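You operate a simulated robot arm through the tools that you are given. There is no shell and no other tool. Be economical: measure what you need, move in short steps, check, and stop when the job is done.

You are at the controls of a simulated two-armed robot. One attempt, no reset.

Task
Take the red lug on the yellow bench top and put it away on the teal bench top. Take the small copper bar from the green bench top and leave it on the yellow bench top. Take the green pad from the blue bench top and leave it on the upper tread. Pick up the orange chock with one hand, pass it to the other hand and put it on the grey bench top. Fetch the white job card and set it in the cream tray. Take the teal-sided coil on the brown bench top and put it away on the ledge of the trough. Lift the grey bin lid open. Do these in any order. Set down upright: white job card.

Only the result counts: the job must be done as asked and must still hold three seconds after the hand-in. Knocking over, shifting, dropping, spilling or breaking anything else fails it. Lids that push on must go on centred and level and be pressed home; caps that screw on are set level and turned clockwise until they are tight.

Robot
Two 7-joint arms with two-finger parallel grippers on one trunk, on a base that drives. Base frame: it is fixed to the floor where the robot stands at the start and does not move with it; the origin is under the middle of the robot, x ahead of it, y to its left, z up; the surface under the hand at the start is at about z = 860. Lengths are in mm, angles in degrees, forces in N, time in s.
The left shoulder is at the start at [80, 131, 947], the right one opposite. With the tool pointing down near the work surface each hand reaches from about 400 to 860 mm from the robot's upright axis, wherever it stands, measured 20 degrees to its own side. Places, roughly: cream tray (30x20x5 cm) [7300, 7300, 900]; green pad (5x6x4 cm) [6100, 4600, 900]; grey bench top [7400, 6200, 900]; grey bin lid [4600, -1200, 1000]; ledge of the trough (96x24 cm) [6660, 2040, 960]; orange chock (6x20x15 cm) [6400, 5100, 900]; red lug (10x3x3 cm) [700, -400, 900]; small copper bar (3x18x2 cm) [1200, -700, 900]; teal bench top [300, -1900, 900]; teal-sided coil (16x34x5 cm) [5500, 5000, 900]; upper tread [3500, 8600, 400]; white job card [5500, 5250, 1000]; yellow bench top [1200, 400, 900]. Payload 1.57 kg a hand.
The tool frame of a hand sits at the grasp point between the pads (the TCP): z along the fingers, y along the line on which they close. The tips reach 30 mm beyond it. The gripper opens to 110 mm. The fingers are 24 mm wide and 12 mm thick; the gripper's body (48 by 112 mm) begins 78 mm behind the TCP.
Orientation is that of the tool frame in the base frame, as a unit quaternion [w, x, y, z]. With the fingers straight down and closing along the base's y, the tool's x points along the base's -x, its y along +y and its z along -z.

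Tools
- The arms move only by the tool step_arm. It takes "left_deltas", "right_deltas" or both (then of equal length, played together; a hand with none holds still); each is a list of rows, each an object (a shift or turn left out is 0, a gripper value left out holds the last) with "offset": the shift along the base's x, y, z in units of 400 mm (1.0 is 400 mm), a list of three; "rot": the turn, a rotation vector about the base's x, y, z in units of 120 degrees (1.0 is 120 degrees), a list of three; "jaw": the opening, from 0 (shut) to 1 (fully open). In form: [{"offset": [x, y, z], "rot": [rx, ry, rz], "jaw": jaw}, ...]. A call has 1 to 8 rows; each row is the pose to reach, as a shift and turn from the pose commanded when the call began. A call with a number of a shift or a turn outside -1 to 1 is refused whole. Rows are played at 5 a second. More than 50 mm and 8.6 degrees between two rows, or a gripper value outside its range, and nothing of the call is played. A pose out of reach is approached as far as the arm can. The call stops where the force on the tool passes 40 N (or 10 N more than at its start, if that is more) or the arm is blocked; 0.2 s more then pass. The fingers move at their own pace (about 108 mm/s each) and stop on an object; they squeeze with about 23 N. The grip force told is the motor's: it shows also when the fingers shut on nothing. Time passes only in rows, and 0.2 s behind the last, so rows that repeat a pose let the fingers close. It gives the time, the measured TCP pose, the force on the tool (base axes), the opening and the grip force at its end, in the units of the frame above (readings bear some noise), with the torque about the TCP (base axes, N m) and any sound that the robot's microphone picked up, and new pictures: "show" is both (left out), scene, wrist or none (wrist: the cameras of the hands that moved).
- Cameras (640 x 400 px; columns grow to the right, rows downward): "scene" is now at [-59.7, -29.9, 1427.3]; the picture's right is [-0.33, -0.94, 0.00], its down [-0.57, 0.20, -0.80] and it looks along [0.76, -0.26, -0.60] (base axes); focal length 253 px, centre (320, 200). "left" rides on the left gripper at [70, -16, -141] in its tool frame; the picture's right is [0.23, 0.97, 0.00], its down [-0.85, 0.20, -0.48] and it looks along [-0.47, 0.11, 0.88] (tool axes); focal length 222 px, centre (320, 200). "right" rides on the right gripper at [70, 16, -141] in its tool frame; the picture's right is [-0.23, 0.97, 0.00], its down [-0.86, -0.20, -0.48] and it looks along [-0.47, -0.11, 0.88] (tool axes); focal length 222 px, centre (320, 200). There is no depth. A picture from a camera that has moved, and an enlarged one, comes with that camera's place and axes in the base frame and with its lens. The place of the scene camera against the robot may be out by one fixed shift of up to 18 mm in any direction.
- drive_base(legs): drives the robot by 1 to 6 legs, each [ahead, left, turn to the left] in mm, mm and degrees, along the robot's own axes; the way and the turn of a leg run together, so that a leg with both is an arc; at most 1500 mm and 180 degrees a leg. The arms and the cameras ride along, it lands a little off, and it stops where it bumps. It gives what a move gives, and a new picture of the scene camera.
- aim_head(pan, tilt): turns the head with the scene camera to pan (to the left, within 109 degrees either way) and tilt (down, from -29 to 69), counted from straight ahead of the robot. It gives what a move gives, and a new picture of the scene camera.
- inspect(camera, box): a new picture of the part [left, top, right, bottom] of that camera's present view, enlarged. It takes no simulated time.
- sign_off(): hands the job in; it is judged then, once.

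Go step by step. Nothing tells you exact positions but the pictures and the camera data: compare them with the known pose of the tool, close in by small moves and look again before you grip or let go. The budget is 207 turns and 260 pictures, counting those below and the enlarged ones. Unless the task says otherwise, let go and move clear before handing in, and close with one line.

The tools are called after "Call:" as a command line: name --argument value ..., lists and objects as JSON in quotes. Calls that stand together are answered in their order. step_arm: Moves the arms, as the interface text tells. Its arguments: {"type":"object","properties":{"left_deltas":{"type":"array","items":{"type":"object","properties":{"offset":{"type":"array","items":{"type":"number"}},"rot":{"type":"array","items":{"type":"number"}},"jaw":{"type":"number"}}}},"right_deltas":{"type":"array","items":{"type":"object","properties":{"offset":{"type":"array","items":{"type":"number"}},"rot":{"type":"array","items":{"type":"number"}},"jaw":{"type":"number"}}}},"show":{"type":"string","enum":["both","scene","wrist","none"]}},"required":[]} The other tools are called the same way: drive_base (legs) drives the base; aim_head (pan, tilt) turns the head that bears the scene camera; inspect (camera, box) takes an enlarged picture of a part of a camera's view; sign_off () hands the job in.

At the start:

```text
time: 0.0
left_eef_pos: [504.3, -83.9, 1148.2]
left_orientation: [0.0, 0.0, 1.0, 0.0]
left_force: [0.9, 0.3, 0.2]
left_moment: [0.01, 0.01, 0.0]
left_finger_gap: 110.0
left_grip_force: 0.1
right_eef_pos: [453.9, -544.6, 1090.4]
right_orientation: [0.0, 0.0, 1.0, 0.0]
right_force: [0.3, -0.1, -1.0]
right_moment: [-0.02, 0.02, 0.02]
right_finger_gap: 109.9
right_grip_force: 0.1
robot x, y, heading: [-2.0, 0.7, -0.0]
head pan, tilt: [-19.3, 36.8]
```

scene: 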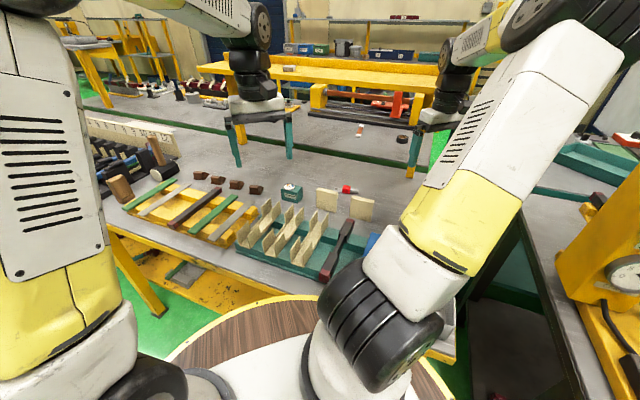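
right: 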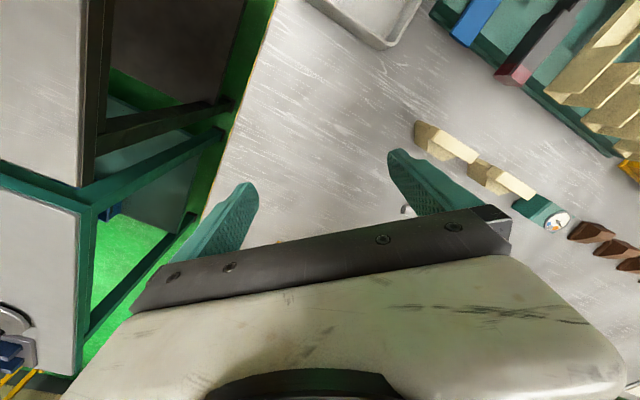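
left: 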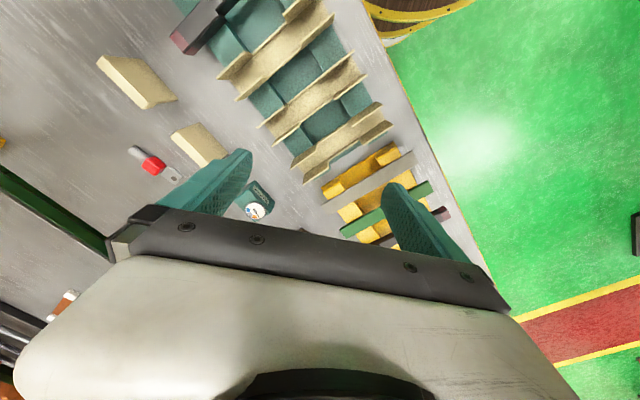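

The bench in front carries several parts, including a small red-and-grey piece near the middle. I will look closer at it and the surroundings.

Call:
inspect --camera "scene" --box '[200, 140, 440, 290]'

Call:
inspect --camera "left" --box '[60, 20, 300, 220]'

Call:
aim_head --pan 20 --tilt 30

Call:
aim_head --pan -75 --tilt 30

```text
2.67 times, centred on (320, 215) of scene
camera zoom: at [-59.7, -29.9, 1427.3], right [-0.33, -0.94, 0.0], down [-0.57, 0.2, -0.8], along [0.76, -0.26, -0.6], focal length 674 px, centre (320, 160)
```

zoom: 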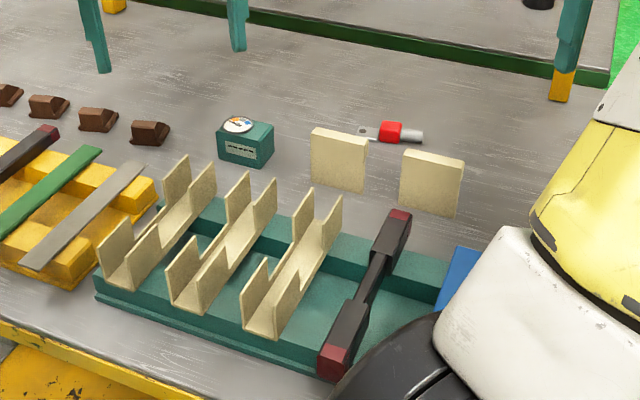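

```text
2.00 times, centred on (180, 120) of left
camera zoom: at [436.0, -100.6, 1288.9], right [-0.23, 0.97, 0.0], down [0.85, 0.2, 0.48], along [0.47, 0.11, -0.88], focal length 444 px, centre (600, 360)
```

zoom: 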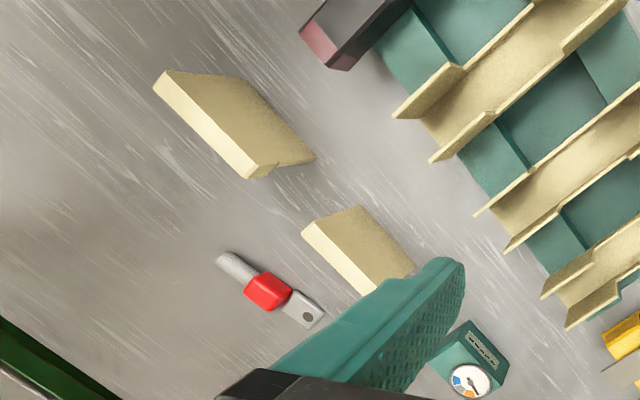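

```text
time: 1.1
left_eef_pos: [504.8, -84.4, 1148.4]
left_orientation: [0.0, 0.0, 1.0, 0.0]
left_force: [0.6, 0.2, -0.3]
left_moment: [0.02, 0.01, -0.01]
left_finger_gap: 110.2
left_grip_force: 0.0
right_eef_pos: [453.0, -542.8, 1090.8]
right_orientation: [-0.001, 0.001, 1.0, 0.0]
right_force: [-0.4, 0.6, -0.6]
right_moment: [-0.02, -0.05, 0.01]
right_finger_gap: 109.9
right_grip_force: 0.1
robot x, y, heading: [1.7, 1.2, 0.4]
head pan, tilt: [20.0, 30.0]
camera scene: at [-56.8, 29.7, 1437.9], right [0.34, -0.94, 0.0], down [-0.47, -0.17, -0.87], along [0.81, 0.3, -0.5], focal length 253 px, centre (320, 200)
```

scene: 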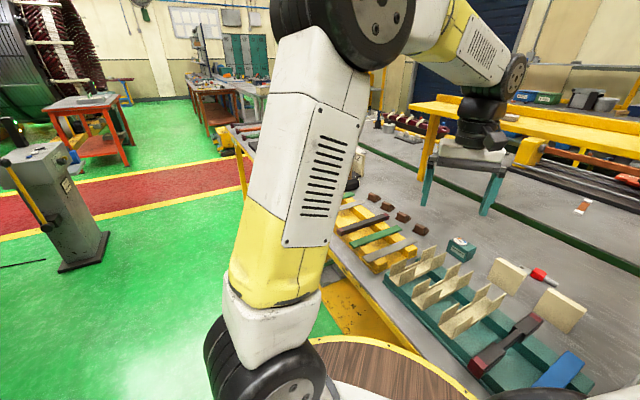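

```text
time: 2.8
left_eef_pos: [503.6, -83.5, 1147.8]
left_orientation: [0.0, 0.0, 1.0, 0.0]
left_force: [0.0, -0.1, 0.0]
left_moment: [-0.03, -0.01, 0.01]
left_finger_gap: 109.8
left_grip_force: 0.1
right_eef_pos: [453.8, -542.9, 1090.4]
right_orientation: [0.0, -0.001, 1.0, 0.0]
right_force: [-0.1, 0.4, 0.5]
right_moment: [0.02, 0.0, 0.01]
right_finger_gap: 109.9
right_grip_force: 0.0
robot x, y, heading: [2.5, 0.4, 0.3]
head pan, tilt: [-75.0, 30.0]
camera scene: at [-118.4, -88.5, 1437.9], right [-0.97, -0.26, 0.0], down [-0.13, 0.48, -0.87], along [0.22, -0.84, -0.5], focal length 253 px, centre (320, 200)
```

scene: 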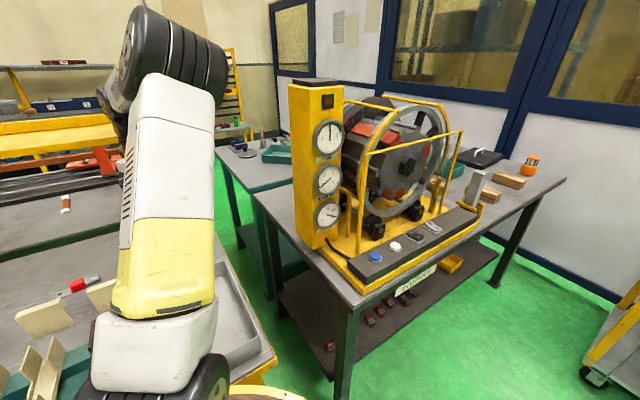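

The lug sits at about (660,-385), its long axis some 60° from base x. I bring the right hand above it, turning to close across it.

Call:
step_arm --right_deltas '[{"offset": [0.074, 0.056, -0.05], "rot": [0, 0, 0.071], "jaw": 0.7}, {"offset": [0.147, 0.113, -0.1], "rot": [0, 0, 0.142]}, {"offset": [0.22, 0.17, -0.15], "rot": [0, 0, 0.213]}, {"offset": [0.294, 0.226, -0.2], "rot": [0, 0, 0.284]}, {"offset": [0.368, 0.282, -0.25], "rot": [0, 0, 0.355]}, {"offset": [0.441, 0.339, -0.3], "rot": [0, 0, 0.426]}, {"offset": [0.515, 0.395, -0.35], "rot": [0, 0, 0.497]}]' --show "both"

```text
time: 4.4
left_eef_pos: [506.3, -84.7, 1147.6]
left_orientation: [0.0, 0.0, 1.0, -0.001]
left_force: [-0.1, 0.4, 0.4]
left_moment: [0.02, -0.04, -0.01]
left_finger_gap: 110.0
left_grip_force: 0.0
right_eef_pos: [657.4, -383.7, 951.2]
right_orientation: [-0.001, -0.498, 0.867, 0.001]
right_force: [-0.4, 0.2, -0.2]
right_moment: [0.02, -0.06, 0.01]
right_finger_gap: 77.1
right_grip_force: 0.0
robot x, y, heading: [2.9, -4.1, 0.1]
head pan, tilt: [-75.0, 30.0]
camera scene: at [-118.8, -88.6, 1437.9], right [-0.97, -0.26, 0.0], down [-0.13, 0.48, -0.87], along [0.22, -0.84, -0.5], focal length 253 px, centre (320, 200)
camera right: at [607.3, -437.0, 1093.0], right [-0.73, 0.69, 0.0], down [0.6, 0.64, 0.48], along [0.33, 0.35, -0.88], focal length 222 px, centre (320, 200)
```

scene: 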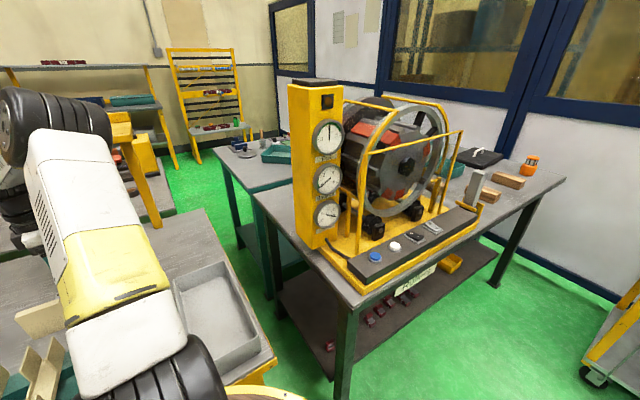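
right: 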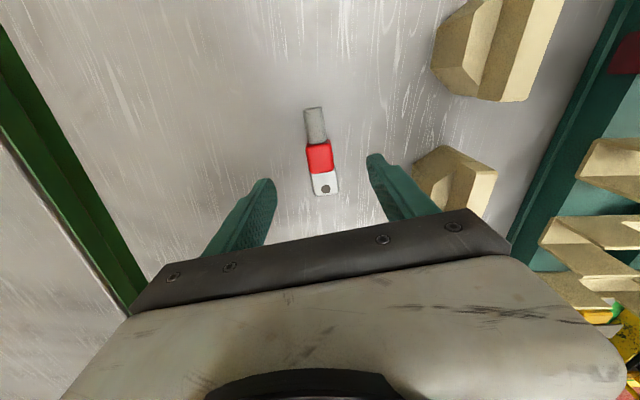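

The lug is right under the TCP and aligned. I lower to about z 893 and close.

Call:
step_arm --right_deltas '[{"offset": [-0.004, -0.004, -0.072], "rot": [0, 0, -0.02]}, {"offset": [-0.005, -0.005, -0.145], "rot": [0, 0, -0.03]}, {"offset": [-0.005, -0.005, -0.145], "rot": [0, 0, -0.03], "jaw": 0}, {"offset": [-0.005, -0.005, -0.145], "rot": [0, 0, -0.03], "jaw": 0}, {"offset": [-0.005, -0.005, -0.145], "rot": [0, 0, -0.03], "jaw": 0}, {"offset": [-0.005, -0.005, -0.145], "rot": [0, 0, -0.03], "jaw": 0}]' --show "wrist"

Call:
step_arm --right_deltas '[{"offset": [0, 0, 0.1]}, {"offset": [0, 0, 0.2]}, {"offset": [0, 0, 0.3]}, {"offset": [0, 0, 0.4]}]' --show "wrist"

```text
time: 5.8
left_eef_pos: [505.3, -83.7, 1149.0]
left_orientation: [0.0, 0.0, 1.0, -0.001]
left_force: [-0.4, -0.9, -0.6]
left_moment: [0.0, -0.03, 0.02]
left_finger_gap: 110.2
left_grip_force: 0.1
right_eef_pos: [658.6, -385.6, 892.5]
right_orientation: [0.0, -0.47, 0.883, 0.0]
right_force: [0.6, 0.3, -0.6]
right_moment: [-0.04, -0.01, -0.03]
right_finger_gap: 25.2
right_grip_force: 23.1
robot x, y, heading: [-2.5, 1.7, 0.1]
head pan, tilt: [-75.0, 30.0]
camera right: at [603.6, -435.1, 1034.2], right [-0.68, 0.73, 0.0], down [0.64, 0.6, 0.48], along [0.35, 0.33, -0.88], focal length 222 px, centre (320, 200)
```

right: 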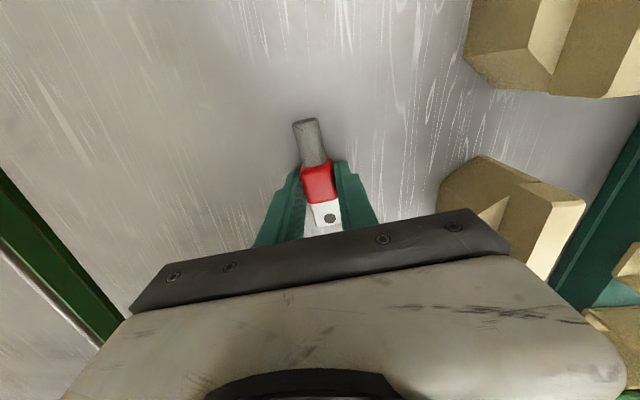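

```text
time: 6.8
left_eef_pos: [505.3, -84.2, 1148.3]
left_orientation: [0.001, 0.0, 1.0, 0.0]
left_force: [0.5, -0.2, 0.0]
left_moment: [0.02, 0.01, 0.01]
left_finger_gap: 109.9
left_grip_force: 0.1
right_eef_pos: [655.4, -389.8, 1050.1]
right_orientation: [0.0, -0.47, 0.883, 0.0]
right_force: [-0.5, -0.6, -1.1]
right_moment: [-0.03, 0.02, -0.02]
right_finger_gap: 25.3
right_grip_force: 22.9
robot x, y, heading: [2.3, 0.6, 0.1]
head pan, tilt: [-75.0, 30.0]
camera right: at [602.0, -439.9, 1191.5], right [-0.68, 0.73, 0.0], down [0.64, 0.6, 0.48], along [0.35, 0.33, -0.88], focal length 222 px, centre (320, 200)
```

right: 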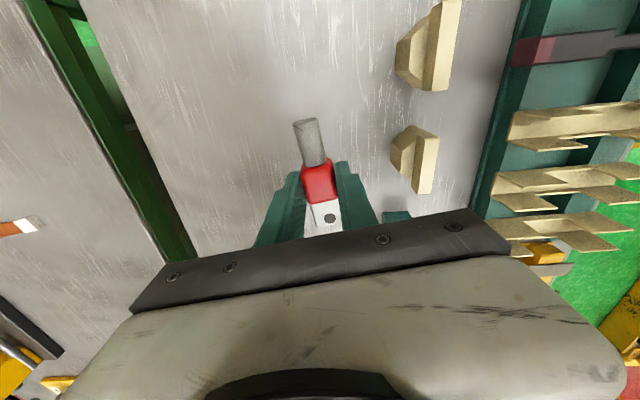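

The lug is held. I need to know the layout for driving, so I look around at a lower tilt.

Call:
aim_head --pan -45 --tilt 15

Call:
aim_head --pan -105 --tilt 15

Call:
aim_head --pan 55 --tilt 15

Call:
aim_head --pan 5 --tilt 12

```text
time: 7.7
left_eef_pos: [504.7, -84.8, 1148.1]
left_orientation: [0.0, -0.001, 1.0, 0.0]
left_force: [-0.5, -0.6, 0.5]
left_moment: [-0.01, 0.0, -0.02]
left_finger_gap: 110.2
left_grip_force: 0.1
right_eef_pos: [655.5, -388.6, 1048.7]
right_orientation: [0.0, -0.47, 0.883, 0.0]
right_force: [-0.1, 0.2, -1.3]
right_moment: [-0.01, -0.02, 0.01]
right_finger_gap: 25.3
right_grip_force: 22.9
robot x, y, heading: [0.6, 0.1, 0.1]
head pan, tilt: [-45.0, 15.0]
camera scene: at [-75.8, -67.2, 1462.1], right [-0.71, -0.71, 0.0], down [-0.18, 0.18, -0.97], along [0.68, -0.68, -0.26], focal length 253 px, centre (320, 200)
```

scene: 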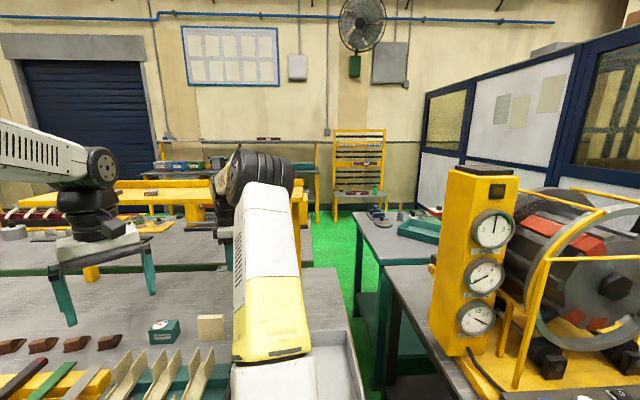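

```text
time: 9.0
left_eef_pos: [504.4, -83.7, 1147.7]
left_orientation: [0.0, 0.0, 1.0, 0.0]
left_force: [0.5, 0.3, 0.4]
left_moment: [-0.03, -0.02, 0.01]
left_finger_gap: 110.0
left_grip_force: 0.1
right_eef_pos: [655.8, -389.6, 1049.1]
right_orientation: [0.0, -0.469, 0.883, -0.001]
right_force: [-0.7, -0.7, -0.8]
right_moment: [-0.03, 0.0, 0.01]
right_finger_gap: 25.2
right_grip_force: 22.6
robot x, y, heading: [-4.9, -2.6, -0.2]
head pan, tilt: [-105.0, 15.0]
camera scene: at [-165.9, -91.4, 1462.1], right [-0.97, 0.26, 0.0], down [0.07, 0.25, -0.97], along [-0.25, -0.93, -0.26], focal length 253 px, centre (320, 200)
```

scene: 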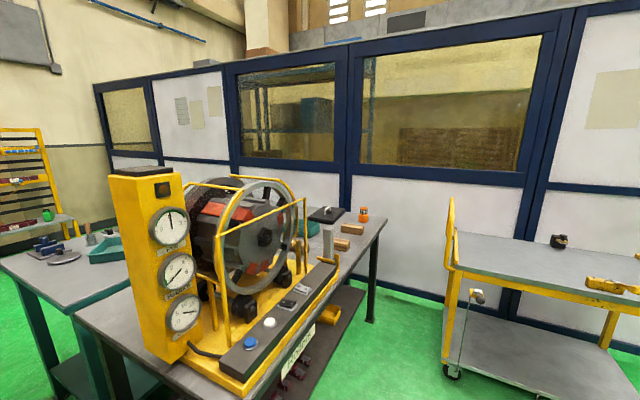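

```text
time: 11.5
left_eef_pos: [504.2, -83.2, 1148.5]
left_orientation: [-0.001, 0.001, 1.0, 0.0]
left_force: [0.0, 0.0, -0.5]
left_moment: [-0.04, 0.0, 0.02]
left_finger_gap: 110.0
left_grip_force: 0.1
right_eef_pos: [655.3, -391.0, 1049.1]
right_orientation: [0.0, -0.47, 0.883, 0.0]
right_force: [-0.9, 0.3, -0.3]
right_moment: [0.0, 0.0, 0.01]
right_finger_gap: 25.0
right_grip_force: 23.0
robot x, y, heading: [1.5, 0.8, 0.2]
head pan, tilt: [55.0, 15.0]
camera scene: at [-88.2, 75.4, 1462.1], right [0.82, -0.57, 0.0], down [-0.15, -0.21, -0.97], along [0.55, 0.79, -0.26], focal length 253 px, centre (320, 200)
```

scene: 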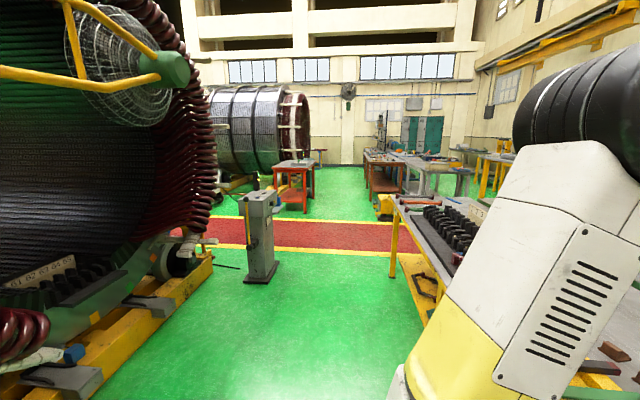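

```text
time: 12.7
left_eef_pos: [505.1, -83.8, 1149.5]
left_orientation: [0.0, 0.001, 1.0, 0.0]
left_force: [-0.1, -0.2, 0.7]
left_moment: [-0.02, -0.02, -0.02]
left_finger_gap: 109.9
left_grip_force: 0.0
right_eef_pos: [654.8, -389.0, 1049.7]
right_orientation: [0.0, -0.469, 0.883, 0.0]
right_force: [0.0, 0.5, -1.2]
right_moment: [0.01, -0.01, 0.0]
right_finger_gap: 25.0
right_grip_force: 23.5
robot x, y, heading: [-1.7, 0.4, 0.1]
head pan, tilt: [5.0, 12.0]
camera scene: at [-48.9, 7.1, 1467.0], right [0.09, -1.0, 0.0], down [-0.21, -0.02, -0.98], along [0.97, 0.09, -0.21], focal length 253 px, centre (320, 200)
```

scene: 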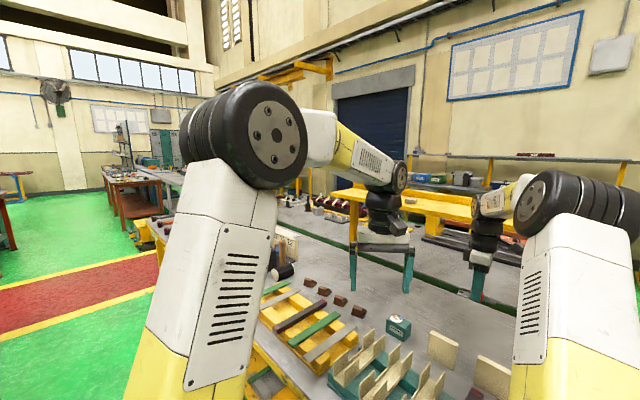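

The benches run diagonally (about 50°). I check how big the robot's base is and what is behind the benches.

Call:
aim_head --pan 0 --tilt 69

Call:
aim_head --pan -30 --tilt 20

Call:
inspect --camera "scene" --box '[160, 60, 480, 260]'

```text
time: 13.9
left_eef_pos: [504.5, -84.5, 1149.2]
left_orientation: [0.0, 0.0, 1.0, 0.0]
left_force: [-0.1, 0.8, -0.7]
left_moment: [0.02, 0.0, 0.01]
left_finger_gap: 109.7
left_grip_force: 0.1
right_eef_pos: [655.4, -390.0, 1048.6]
right_orientation: [0.0, -0.469, 0.883, 0.001]
right_force: [0.0, -0.2, -0.2]
right_moment: [-0.02, -0.01, 0.01]
right_finger_gap: 25.2
right_grip_force: 23.4
robot x, y, heading: [2.5, -0.9, 0.0]
head pan, tilt: [0.0, 68.8]
camera scene: at [-85.8, -1.1, 1386.5], right [0.0, -1.0, 0.0], down [-0.93, 0.0, -0.36], along [0.36, 0.0, -0.93], focal length 253 px, centre (320, 200)
```

scene: 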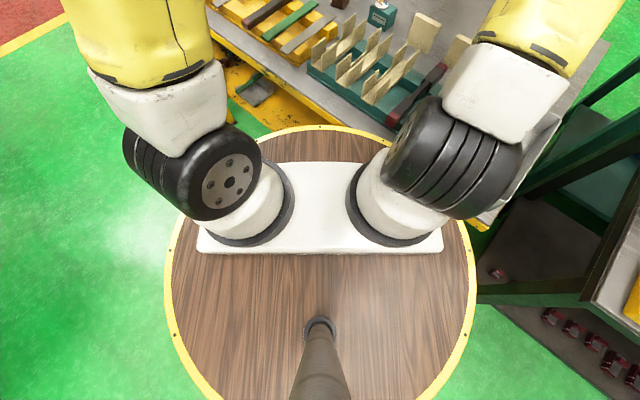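

```text
time: 15.1
left_eef_pos: [506.3, -83.5, 1147.3]
left_orientation: [0.0, 0.0, 1.0, 0.0]
left_force: [-0.5, -0.5, 0.6]
left_moment: [0.04, 0.01, 0.01]
left_finger_gap: 109.9
left_grip_force: 0.1
right_eef_pos: [656.4, -389.3, 1048.6]
right_orientation: [0.0, -0.47, 0.883, 0.001]
right_force: [-0.7, 0.7, -0.8]
right_moment: [-0.01, 0.04, -0.01]
right_finger_gap: 24.9
right_grip_force: 22.7
robot x, y, heading: [-0.2, 1.5, -0.0]
head pan, tilt: [-30.0, 20.0]
camera scene: at [-61.1, -47.6, 1453.9], right [-0.5, -0.87, 0.0], down [-0.3, 0.17, -0.94], along [0.81, -0.47, -0.34], focal length 253 px, centre (320, 200)
```

scene: 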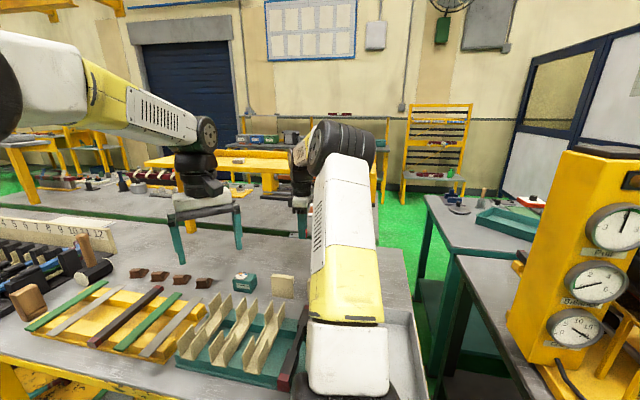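

```text
2.00 times, centred on (320, 160) of scene
camera zoom: at [-61.1, -47.6, 1453.9], right [-0.5, -0.87, 0.0], down [-0.3, 0.17, -0.94], along [0.81, -0.47, -0.34], focal length 506 px, centre (320, 280)
```

zoom: 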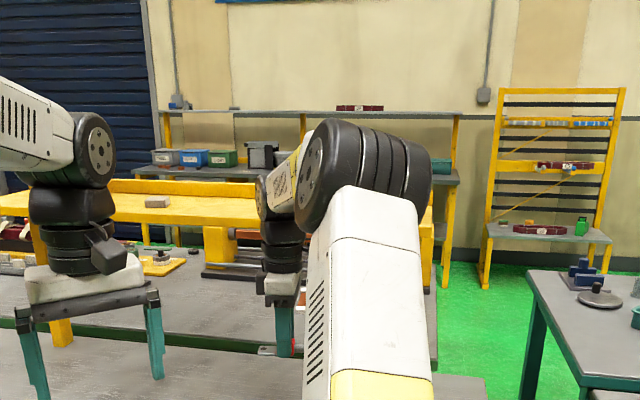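

The base disc has about 350 mm radius, so I must go round the left end of the benches. I first tuck the hands in for driving.

Call:
step_arm --right_deltas '[{"offset": [-0.08, 0.039, 0.036]}, {"offset": [-0.16, 0.078, 0.072]}, {"offset": [-0.24, 0.117, 0.107]}, {"offset": [-0.32, 0.156, 0.143]}, {"offset": [-0.4, 0.195, 0.18]}, {"offset": [-0.48, 0.235, 0.214]}, {"offset": [-0.5625, 0.275, 0.25]}]' --left_deltas '[{"offset": [-0.026, 0.105, 0]}, {"offset": [-0.053, 0.21, 0]}, {"offset": [-0.08, 0.315, 0]}, {"offset": [-0.106, 0.42, 0]}, {"offset": [-0.132, 0.525, 0]}, {"offset": [-0.16, 0.63, 0]}, {"offset": [-0.185, 0.735, 0]}]' --show "none"

Call:
aim_head --pan 0 --tilt 25

Call:
drive_base --legs '[[-300, 300, 0], [0, 0, 55], [1500, 0, 0], [600, 0, 0]]'

```text
time: 16.7
left_eef_pos: [431.7, 210.9, 1150.4]
left_orientation: [0.001, 0.0, 1.0, 0.001]
left_force: [0.2, -0.6, 0.1]
left_moment: [0.02, 0.04, -0.01]
left_finger_gap: 110.1
left_grip_force: 0.0
right_eef_pos: [434.7, -275.8, 1153.4]
right_orientation: [-0.001, -0.47, 0.883, 0.0]
right_force: [0.3, -0.3, -1.0]
right_moment: [0.04, 0.07, -0.04]
right_finger_gap: 25.2
right_grip_force: 22.5
robot x, y, heading: [0.4, 1.2, -0.0]
head pan, tilt: [-30.0, 20.0]
```

```text
time: 17.6
left_eef_pos: [430.9, 210.3, 1151.0]
left_orientation: [0.0, 0.0, 1.0, 0.0]
left_force: [0.9, -0.7, 0.1]
left_moment: [0.01, 0.0, 0.0]
left_finger_gap: 109.9
left_grip_force: 0.0
right_eef_pos: [433.9, -276.6, 1153.4]
right_orientation: [0.0, -0.47, 0.883, 0.0]
right_force: [-0.7, 0.3, -1.7]
right_moment: [0.04, -0.02, 0.04]
right_finger_gap: 25.0
right_grip_force: 23.4
robot x, y, heading: [2.3, 2.8, 0.1]
head pan, tilt: [0.0, 25.0]
camera scene: at [-49.8, -1.1, 1445.9], right [0.0, -1.0, 0.0], down [-0.42, 0.0, -0.91], along [0.91, 0.0, -0.42], focal length 253 px, centre (320, 200)
```

scene: 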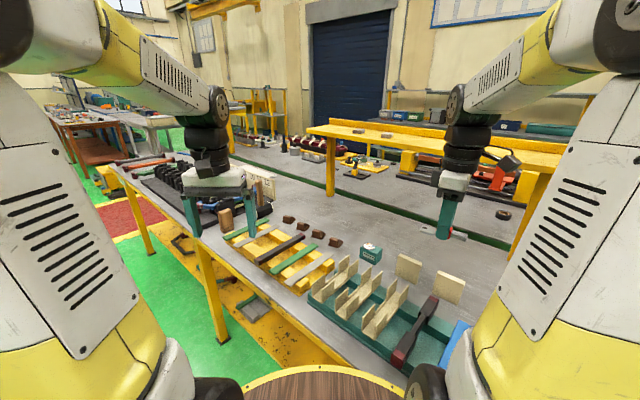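

```text
time: 32.2
left_eef_pos: [813.5, 2365.9, 1150.3]
left_orientation: [-0.001, -0.531, 0.848, 0.0]
left_force: [-0.6, 0.2, -0.8]
left_moment: [0.02, -0.01, -0.01]
left_finger_gap: 110.0
left_grip_force: 0.0
right_eef_pos: [1251.6, 2154.6, 1153.4]
right_orientation: [0.0, 0.866, -0.499, -0.001]
right_force: [0.1, 0.0, -0.7]
right_moment: [0.0, -0.02, -0.01]
right_finger_gap: 25.1
right_grip_force: 22.7
robot x, y, heading: [815.1, 1883.9, 64.3]
head pan, tilt: [0.0, 25.0]
stopped in leg 4: the robot was blocked; the commanded pose is now the measured one
camera scene: at [791.7, 1841.5, 1445.9], right [0.9, -0.44, 0.0], down [-0.18, -0.38, -0.91], along [0.4, 0.82, -0.42], focal length 253 px, centre (320, 200)
```

scene: 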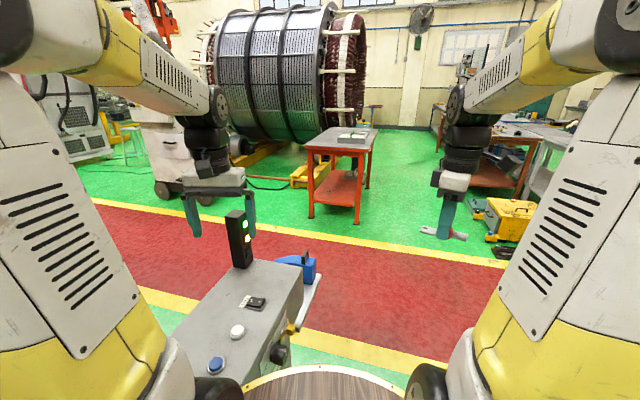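

I bumped against the grey pedestal. I look at right-hand side to judge the gap to the bench.

Call:
aim_head --pan -45 --tilt 40

Call:
aim_head --pan 25 --tilt 50

```text
time: 33.3
left_eef_pos: [813.9, 2365.4, 1150.0]
left_orientation: [0.0, -0.53, 0.848, -0.001]
left_force: [-0.4, -0.5, 0.5]
left_moment: [-0.02, 0.02, 0.01]
left_finger_gap: 110.3
left_grip_force: 0.1
right_eef_pos: [1252.1, 2154.0, 1153.3]
right_orientation: [0.0, 0.866, -0.499, -0.001]
right_force: [-0.7, -0.1, -0.6]
right_moment: [0.01, 0.0, -0.02]
right_finger_gap: 25.2
right_grip_force: 22.7
robot x, y, heading: [815.5, 1886.2, 64.2]
head pan, tilt: [-45.0, 40.0]
camera scene: at [831.7, 1786.4, 1422.6], right [0.33, -0.94, 0.0], down [-0.61, -0.21, -0.77], along [0.72, 0.25, -0.64], focal length 253 px, centre (320, 200)
```

scene: 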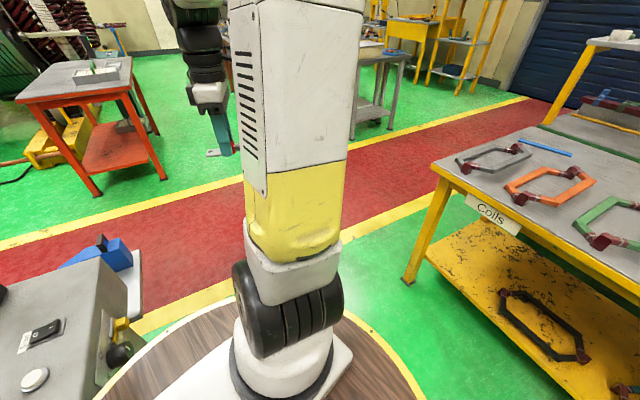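

```text
time: 34.8
left_eef_pos: [813.4, 2365.0, 1150.2]
left_orientation: [0.0, -0.53, 0.848, -0.001]
left_force: [-0.5, 0.0, 0.0]
left_moment: [0.02, 0.06, 0.0]
left_finger_gap: 109.9
left_grip_force: 0.0
right_eef_pos: [1252.7, 2153.5, 1152.3]
right_orientation: [0.001, 0.866, -0.499, -0.001]
right_force: [0.6, 0.7, -1.1]
right_moment: [-0.02, 0.04, 0.0]
right_finger_gap: 25.1
right_grip_force: 22.7
robot x, y, heading: [814.7, 1881.1, 64.0]
head pan, tilt: [25.0, 50.0]
camera scene: at [752.7, 1835.6, 1408.4], right [1.0, -0.02, 0.0], down [-0.01, -0.77, -0.64], along [0.01, 0.64, -0.77], focal length 253 px, centre (320, 200)
```

scene: 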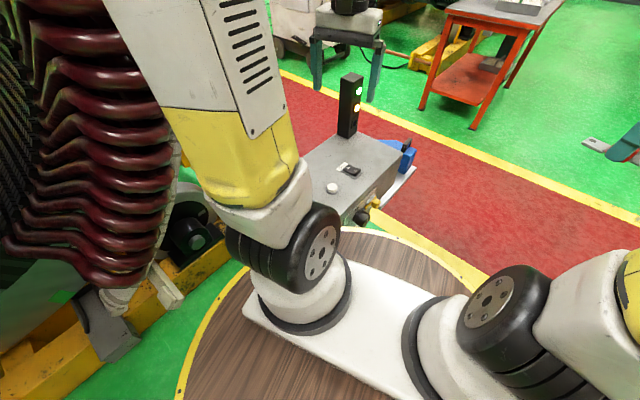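

The bench edge is about 930 mm from the axis, so I can pass right of the pedestal onto the red path.

Call:
aim_head --pan -20 --tilt 25

Call:
drive_base --legs '[[-100, 0, 0], [0, 0, -14], [0, -480, 0], [1000, 0, 0], [0, 0, -90], [1000, 0, 0]]'

```text
time: 35.9
left_eef_pos: [814.1, 2364.7, 1150.2]
left_orientation: [-0.001, -0.53, 0.848, 0.001]
left_force: [0.8, 0.2, 0.4]
left_moment: [0.0, -0.02, 0.02]
left_finger_gap: 110.3
left_grip_force: 0.1
right_eef_pos: [1252.1, 2154.3, 1152.7]
right_orientation: [0.001, 0.866, -0.499, 0.0]
right_force: [-0.6, -0.3, -0.8]
right_moment: [-0.03, -0.01, 0.02]
right_finger_gap: 25.1
right_grip_force: 23.3
robot x, y, heading: [810.0, 1885.7, 63.9]
head pan, tilt: [-20.0, 25.0]
camera scene: at [817.5, 1822.7, 1445.8], right [0.7, -0.72, 0.0], down [-0.3, -0.29, -0.91], along [0.65, 0.63, -0.42], focal length 253 px, centre (320, 200)
```

scene: 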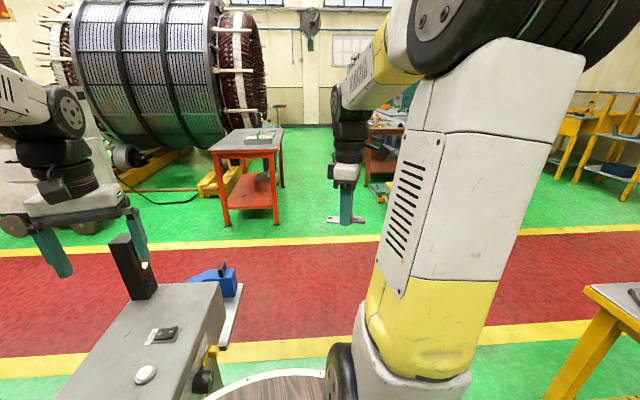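

```text
time: 53.5
left_eef_pos: [2994.4, 1503.8, 1150.0]
left_orientation: [-0.001, 0.33, 0.944, -0.001]
left_force: [-0.4, 0.1, -0.8]
left_moment: [0.01, 0.0, -0.02]
left_finger_gap: 110.2
left_grip_force: 0.1
right_eef_pos: [2694.0, 1121.2, 1152.4]
right_orientation: [0.0, -0.152, 0.988, 0.001]
right_force: [-0.2, -1.0, -0.8]
right_moment: [-0.01, -0.01, 0.02]
right_finger_gap: 25.2
right_grip_force: 23.1
robot x, y, heading: [2530.4, 1609.9, -38.9]
head pan, tilt: [-20.0, 25.0]
camera scene: at [2463.1, 1615.2, 1445.9], right [-0.85, -0.52, 0.0], down [-0.22, 0.36, -0.91], along [0.47, -0.77, -0.42], focal length 253 px, centre (320, 200)
```

scene: 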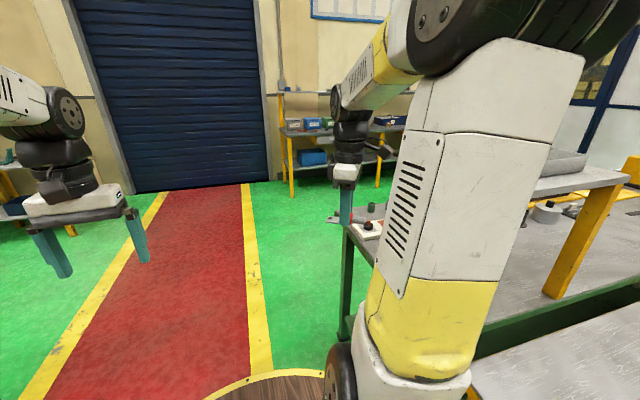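

The aisle behind the green bench is wide. I go along it toward the teal bench, watching the green bench top on my right.

Call:
drive_base --legs '[[1250, 0, 0], [0, 0, -91], [1500, 0, 0]]'

Call:
aim_head --pan -60 --tilt 25

Call:
aim_head --pan 0 --tilt 25

```text
time: 70.6
left_eef_pos: [2493.5, -800.7, 1150.7]
left_orientation: [0.0, 0.901, 0.433, 0.0]
left_force: [0.1, -0.1, 0.6]
left_moment: [0.03, -0.02, 0.01]
left_finger_gap: 110.1
left_grip_force: 0.0
right_eef_pos: [2113.8, -497.9, 1153.5]
right_orientation: [0.0, 0.592, 0.806, 0.0]
right_force: [-0.7, 0.3, -0.7]
right_moment: [-0.03, -0.01, -0.02]
right_finger_gap: 25.3
right_grip_force: 22.8
robot x, y, heading: [2599.0, -333.1, -128.5]
head pan, tilt: [-20.0, 25.0]
camera scene: at [2605.8, -271.7, 1445.9], right [-0.52, 0.85, 0.0], down [0.36, 0.22, -0.91], along [-0.77, -0.47, -0.42], focal length 253 px, centre (320, 200)
```

scene: 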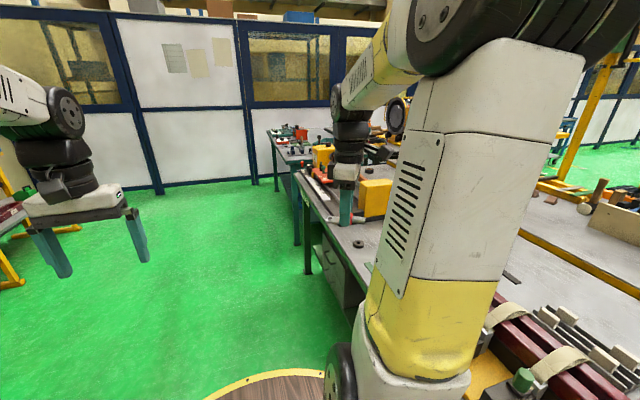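

```text
time: 71.6
left_eef_pos: [2494.3, -800.0, 1150.7]
left_orientation: [0.0, 0.901, 0.433, 0.0]
left_force: [0.1, 0.8, -0.1]
left_moment: [-0.01, 0.0, -0.01]
left_finger_gap: 110.1
left_grip_force: 0.2
right_eef_pos: [2113.5, -496.4, 1153.1]
right_orientation: [0.0, 0.592, 0.806, 0.0]
right_force: [0.0, 0.3, 0.0]
right_moment: [-0.01, -0.01, -0.02]
right_finger_gap: 25.4
right_grip_force: 23.2
robot x, y, heading: [2597.1, -328.9, -128.5]
head pan, tilt: [-60.0, 25.0]
camera scene: at [2593.4, -210.0, 1445.9], right [0.15, 0.99, 0.0], down [0.42, -0.06, -0.91], along [-0.9, 0.14, -0.42], focal length 253 px, centre (320, 200)
```

scene: 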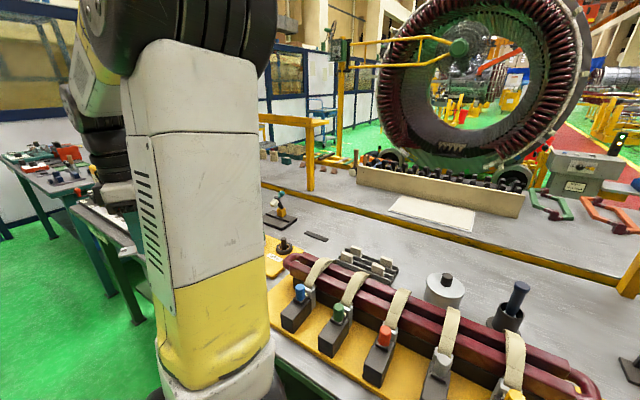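

```text
time: 72.9
left_eef_pos: [2496.5, -800.6, 1151.3]
left_orientation: [0.0, 0.902, 0.432, 0.001]
left_force: [0.2, -0.3, -0.6]
left_moment: [-0.05, 0.01, -0.01]
left_finger_gap: 110.2
left_grip_force: 0.0
right_eef_pos: [2113.6, -497.8, 1152.6]
right_orientation: [0.001, 0.592, 0.806, 0.002]
right_force: [1.2, -0.1, -0.6]
right_moment: [0.01, 0.01, 0.01]
right_finger_gap: 25.0
right_grip_force: 23.0
robot x, y, heading: [2598.8, -331.5, -129.0]
head pan, tilt: [0.0, 25.0]
camera scene: at [2626.8, -295.7, 1445.9], right [-0.78, 0.63, 0.0], down [0.26, 0.33, -0.91], along [-0.57, -0.71, -0.42], focal length 253 px, centre (320, 200)
```

scene: 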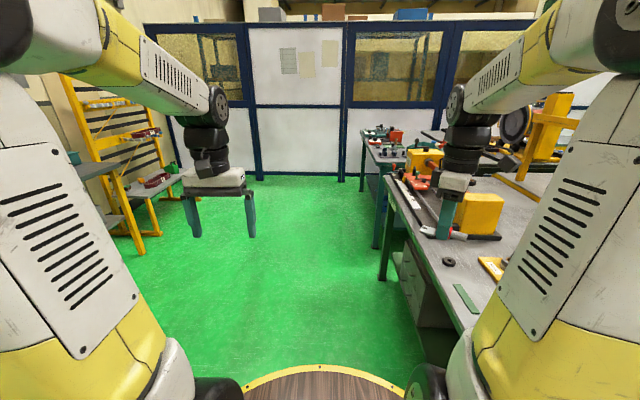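

I drive farther along to stand opposite the right end of the green bench, then look at the bench and teal table.

Call:
drive_base --legs '[[1200, 0, 0], [0, 0, -60]]'

Call:
aim_head --pan 0 --tilt 35

Call:
aim_head --pan 60 --tilt 35

```text
time: 81.5
left_eef_pos: [1419.0, -1390.6, 1151.2]
left_orientation: [0.0, 0.997, -0.074, 0.0]
left_force: [0.5, -0.1, 0.6]
left_moment: [-0.02, -0.02, 0.04]
left_finger_gap: 110.0
left_grip_force: 0.1
right_eef_pos: [1489.9, -909.0, 1152.7]
right_orientation: [0.0, 0.916, 0.402, 0.0]
right_force: [0.4, -0.1, -0.4]
right_moment: [0.0, -0.01, -0.02]
right_finger_gap: 25.2
right_grip_force: 22.9
robot x, y, heading: [1876.0, -1248.0, 171.6]
head pan, tilt: [0.0, 25.0]
camera scene: at [1922.0, -1255.0, 1445.9], right [0.15, 0.99, 0.0], down [0.42, -0.06, -0.91], along [-0.9, 0.14, -0.42], focal length 253 px, centre (320, 200)
```

scene: 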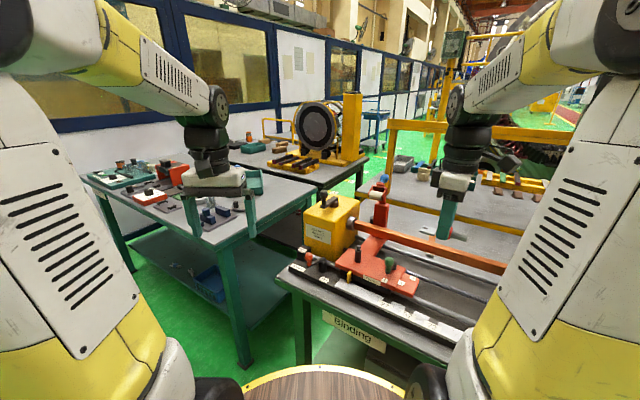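

```text
time: 82.3
left_eef_pos: [1418.9, -1390.9, 1150.5]
left_orientation: [0.0, 0.997, -0.075, -0.001]
left_force: [-0.1, -0.3, -0.3]
left_moment: [0.01, -0.01, 0.04]
left_finger_gap: 110.0
left_grip_force: 0.1
right_eef_pos: [1489.3, -909.5, 1152.8]
right_orientation: [0.0, 0.916, 0.402, 0.0]
right_force: [0.4, -0.7, -1.1]
right_moment: [0.0, -0.02, 0.02]
right_finger_gap: 25.3
right_grip_force: 23.0
robot x, y, heading: [1870.7, -1248.1, 171.5]
head pan, tilt: [0.0, 35.0]
camera scene: at [1926.0, -1255.6, 1430.2], right [0.15, 0.99, 0.0], down [0.57, -0.09, -0.82], along [-0.81, 0.12, -0.57], focal length 253 px, centre (320, 200)
```

scene: 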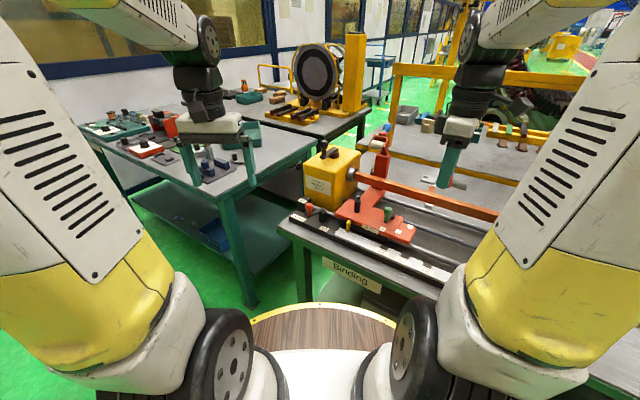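

```text
time: 83.6
left_eef_pos: [1419.2, -1390.5, 1150.5]
left_orientation: [0.0, 0.997, -0.075, 0.0]
left_force: [0.6, 0.1, -0.6]
left_moment: [-0.01, -0.02, 0.0]
left_finger_gap: 109.9
left_grip_force: 0.1
right_eef_pos: [1490.3, -908.6, 1152.6]
right_orientation: [0.0, 0.916, 0.402, 0.0]
right_force: [-1.0, -0.4, -1.1]
right_moment: [0.0, -0.01, -0.02]
right_finger_gap: 25.3
right_grip_force: 22.9
robot x, y, heading: [1876.7, -1242.9, 171.3]
head pan, tilt: [60.0, 35.0]
camera scene: at [1958.1, -1337.6, 1430.1], right [-0.78, 0.62, 0.0], down [0.36, 0.45, -0.82], along [-0.51, -0.64, -0.57], focal length 253 px, centre (320, 200)
```

scene: 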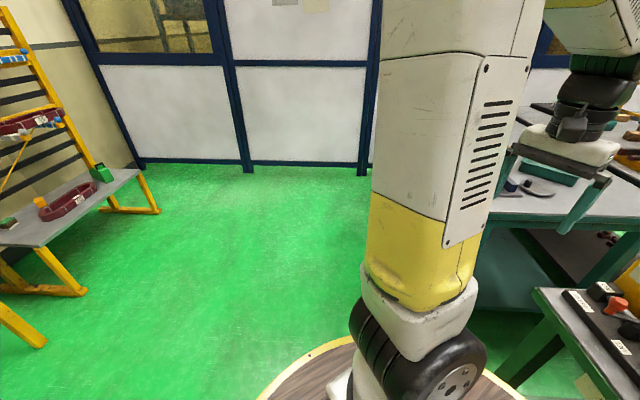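

The teal bench's near end has free space around (1080,-1410). I shift left so the right hand can reach it.

Call:
drive_base --legs '[[0, 480, 0], [125, 0, 0]]'

Call:
aim_head --pan -10 --tilt 40

```text
time: 87.3
left_eef_pos: [1226.2, -1850.9, 1150.0]
left_orientation: [0.0, 0.997, -0.075, 0.0]
left_force: [0.7, 0.1, 0.5]
left_moment: [0.03, 0.0, 0.01]
left_finger_gap: 109.9
left_grip_force: 0.0
right_eef_pos: [1294.7, -1368.7, 1153.4]
right_orientation: [0.0, 0.915, 0.403, 0.001]
right_force: [-0.8, -0.2, -1.4]
right_moment: [0.01, 0.02, -0.02]
right_finger_gap: 25.1
right_grip_force: 22.8
robot x, y, heading: [1684.2, -1706.3, 171.2]
head pan, tilt: [60.0, 35.0]
camera scene: at [1764.3, -1796.8, 1430.1], right [-0.78, 0.62, 0.0], down [0.36, 0.45, -0.82], along [-0.51, -0.64, -0.57], focal length 253 px, centre (320, 200)
```

scene: 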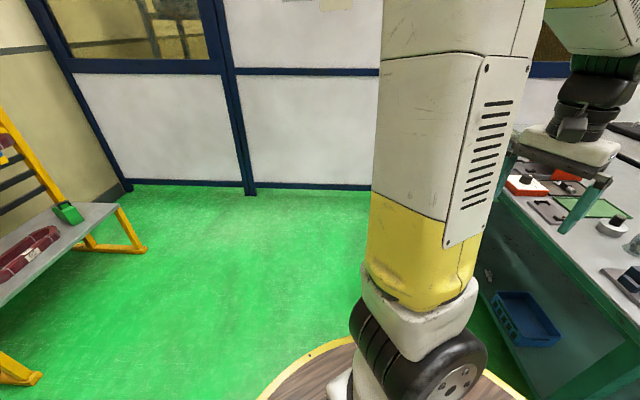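

```text
time: 88.7
left_eef_pos: [1226.0, -1849.5, 1150.9]
left_orientation: [0.0, 0.997, -0.075, 0.0]
left_force: [-0.6, 0.2, -0.1]
left_moment: [-0.01, -0.03, 0.0]
left_finger_gap: 109.8
left_grip_force: 0.0
right_eef_pos: [1295.9, -1368.9, 1153.5]
right_orientation: [0.001, 0.916, 0.402, 0.001]
right_force: [-0.1, -0.1, -0.4]
right_moment: [-0.06, 0.02, 0.0]
right_finger_gap: 25.4
right_grip_force: 22.8
robot x, y, heading: [1682.0, -1706.3, 171.4]
head pan, tilt: [-10.0, 40.0]
camera scene: at [1738.4, -1700.9, 1422.6], right [0.32, 0.95, 0.0], down [0.61, -0.2, -0.77], along [-0.73, 0.24, -0.64], focal length 253 px, centre (320, 200)
```

scene: 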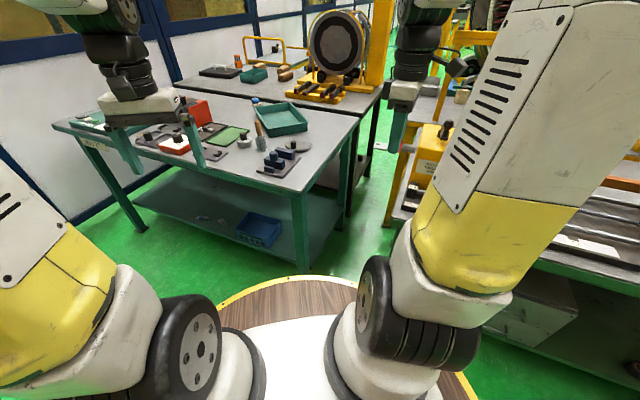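

Refined: table corner at (1032,-1508), free strip along its short side near (718,-1370). I move closer.

Call:
drive_base --legs '[[0, 75, 0], [315, 0, 0]]'

Call:
aim_head --pan -15 --tilt 45

```text
time: 91.5
left_eef_pos: [900.0, -1877.0, 1151.3]
left_orientation: [0.0, 0.997, -0.074, 0.001]
left_force: [0.1, 0.7, -0.4]
left_moment: [-0.01, 0.04, -0.04]
left_finger_gap: 110.0
left_grip_force: 0.1
right_eef_pos: [969.1, -1396.4, 1153.2]
right_orientation: [0.0, 0.915, 0.403, -0.001]
right_force: [-0.2, -0.5, -0.8]
right_moment: [0.02, 0.01, -0.02]
right_finger_gap: 25.2
right_grip_force: 22.7
robot x, y, heading: [1357.2, -1733.3, 171.5]
head pan, tilt: [-10.0, 40.0]
camera scene: at [1413.0, -1727.9, 1422.6], right [0.32, 0.95, 0.0], down [0.61, -0.2, -0.77], along [-0.73, 0.24, -0.64], focal length 253 px, centre (320, 200)
```

scene: 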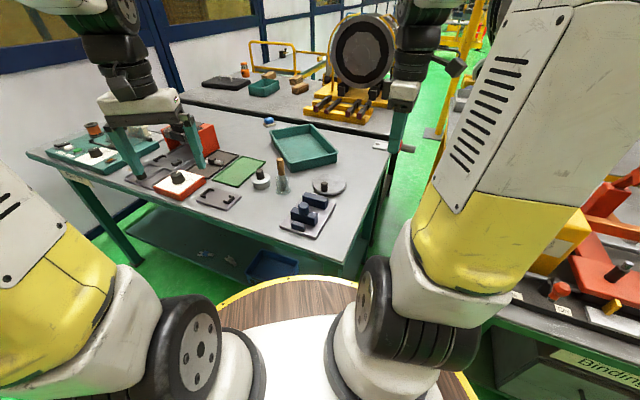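

```text
time: 92.1
left_eef_pos: [900.1, -1876.7, 1149.9]
left_orientation: [0.001, 0.997, -0.074, 0.0]
left_force: [-0.1, -0.3, -0.2]
left_moment: [0.01, 0.01, 0.0]
left_finger_gap: 110.0
left_grip_force: 0.0
right_eef_pos: [968.9, -1395.8, 1153.4]
right_orientation: [0.001, 0.916, 0.402, 0.0]
right_force: [-0.9, -0.4, -0.8]
right_moment: [-0.01, 0.0, 0.01]
right_finger_gap: 25.3
right_grip_force: 22.9
robot x, y, heading: [1356.4, -1736.1, 171.7]
head pan, tilt: [-15.0, 45.0]
camera scene: at [1418.9, -1722.4, 1415.3], right [0.4, 0.92, 0.0], down [0.65, -0.28, -0.71], along [-0.65, 0.28, -0.71], focal length 253 px, centre (320, 200)
```

scene: 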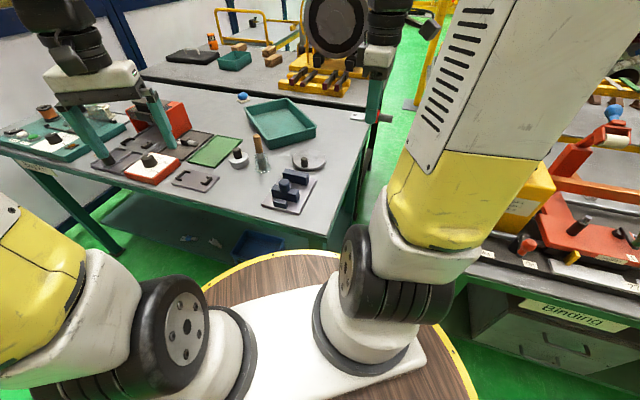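

The free strip is at about (715,-1348). I bring the lug over it, turning it to lie along the bench edge.

Call:
step_arm --right_deltas '[{"offset": [-0.08, 0.014, -0.04], "rot": [0, 0, -0.07]}, {"offset": [-0.16, 0.03, -0.08], "rot": [0, 0, -0.14]}, {"offset": [-0.24, 0.045, -0.12], "rot": [0, 0, -0.21]}, {"offset": [-0.32, 0.06, -0.16], "rot": [0, 0, -0.28]}, {"offset": [-0.4, 0.075, -0.2], "rot": [0, 0, -0.35]}, {"offset": [-0.48, 0.09, -0.24], "rot": [0, 0, -0.42]}, {"offset": [-0.56, 0.105, -0.28], "rot": [0, 0, -0.49]}, {"offset": [-0.6275, 0.115, -0.32], "rot": [0, 0, -0.56]}]' --show "none"

Call:
step_arm --right_deltas '[{"offset": [0, 0, -0.05], "rot": [0, 0, -0.07]}, {"offset": [0, 0, -0.15], "rot": [0, 0, -0.14]}]' --show "both"

```text
time: 93.9
left_eef_pos: [900.2, -1877.8, 1151.5]
left_orientation: [0.0, 0.997, -0.074, -0.001]
left_force: [-0.3, 0.0, -0.3]
left_moment: [-0.02, 0.03, 0.01]
left_finger_gap: 109.8
left_grip_force: 0.1
right_eef_pos: [717.8, -1349.7, 1023.8]
right_orientation: [0.0, 0.985, -0.172, 0.0]
right_force: [-0.1, -0.7, -1.3]
right_moment: [-0.03, 0.01, -0.01]
right_finger_gap: 25.2
right_grip_force: 22.9
robot x, y, heading: [1356.4, -1732.0, 171.6]
head pan, tilt: [-15.0, 45.0]
```

```text
time: 94.5
left_eef_pos: [899.7, -1878.3, 1150.7]
left_orientation: [0.001, 0.997, -0.074, 0.0]
left_force: [0.0, 0.5, -1.0]
left_moment: [-0.01, -0.02, -0.01]
left_finger_gap: 109.9
left_grip_force: 0.1
right_eef_pos: [719.1, -1350.5, 964.9]
right_orientation: [0.0, 0.949, -0.314, 0.0]
right_force: [-0.2, 0.2, -0.7]
right_moment: [-0.01, 0.02, 0.01]
right_finger_gap: 25.3
right_grip_force: 22.7
robot x, y, heading: [1360.8, -1729.5, 171.3]
head pan, tilt: [-15.0, 45.0]
camera scene: at [1419.0, -1722.5, 1415.3], right [0.4, 0.92, 0.0], down [0.65, -0.28, -0.71], along [-0.65, 0.28, -0.71], focal length 253 px, centre (320, 200)
camera right: at [764.1, -1406.9, 1106.4], right [-0.76, -0.65, 0.0], down [-0.57, 0.67, 0.48], along [-0.31, 0.36, -0.88], focal length 222 px, centre (320, 200)
```

scene: 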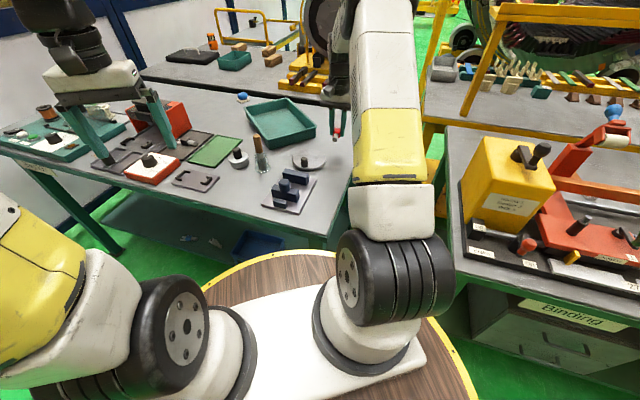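
right: 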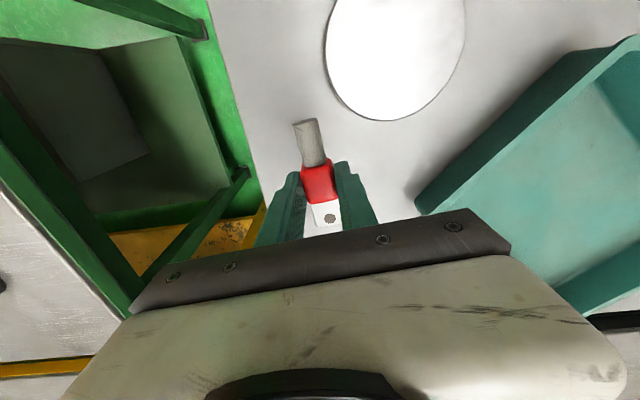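

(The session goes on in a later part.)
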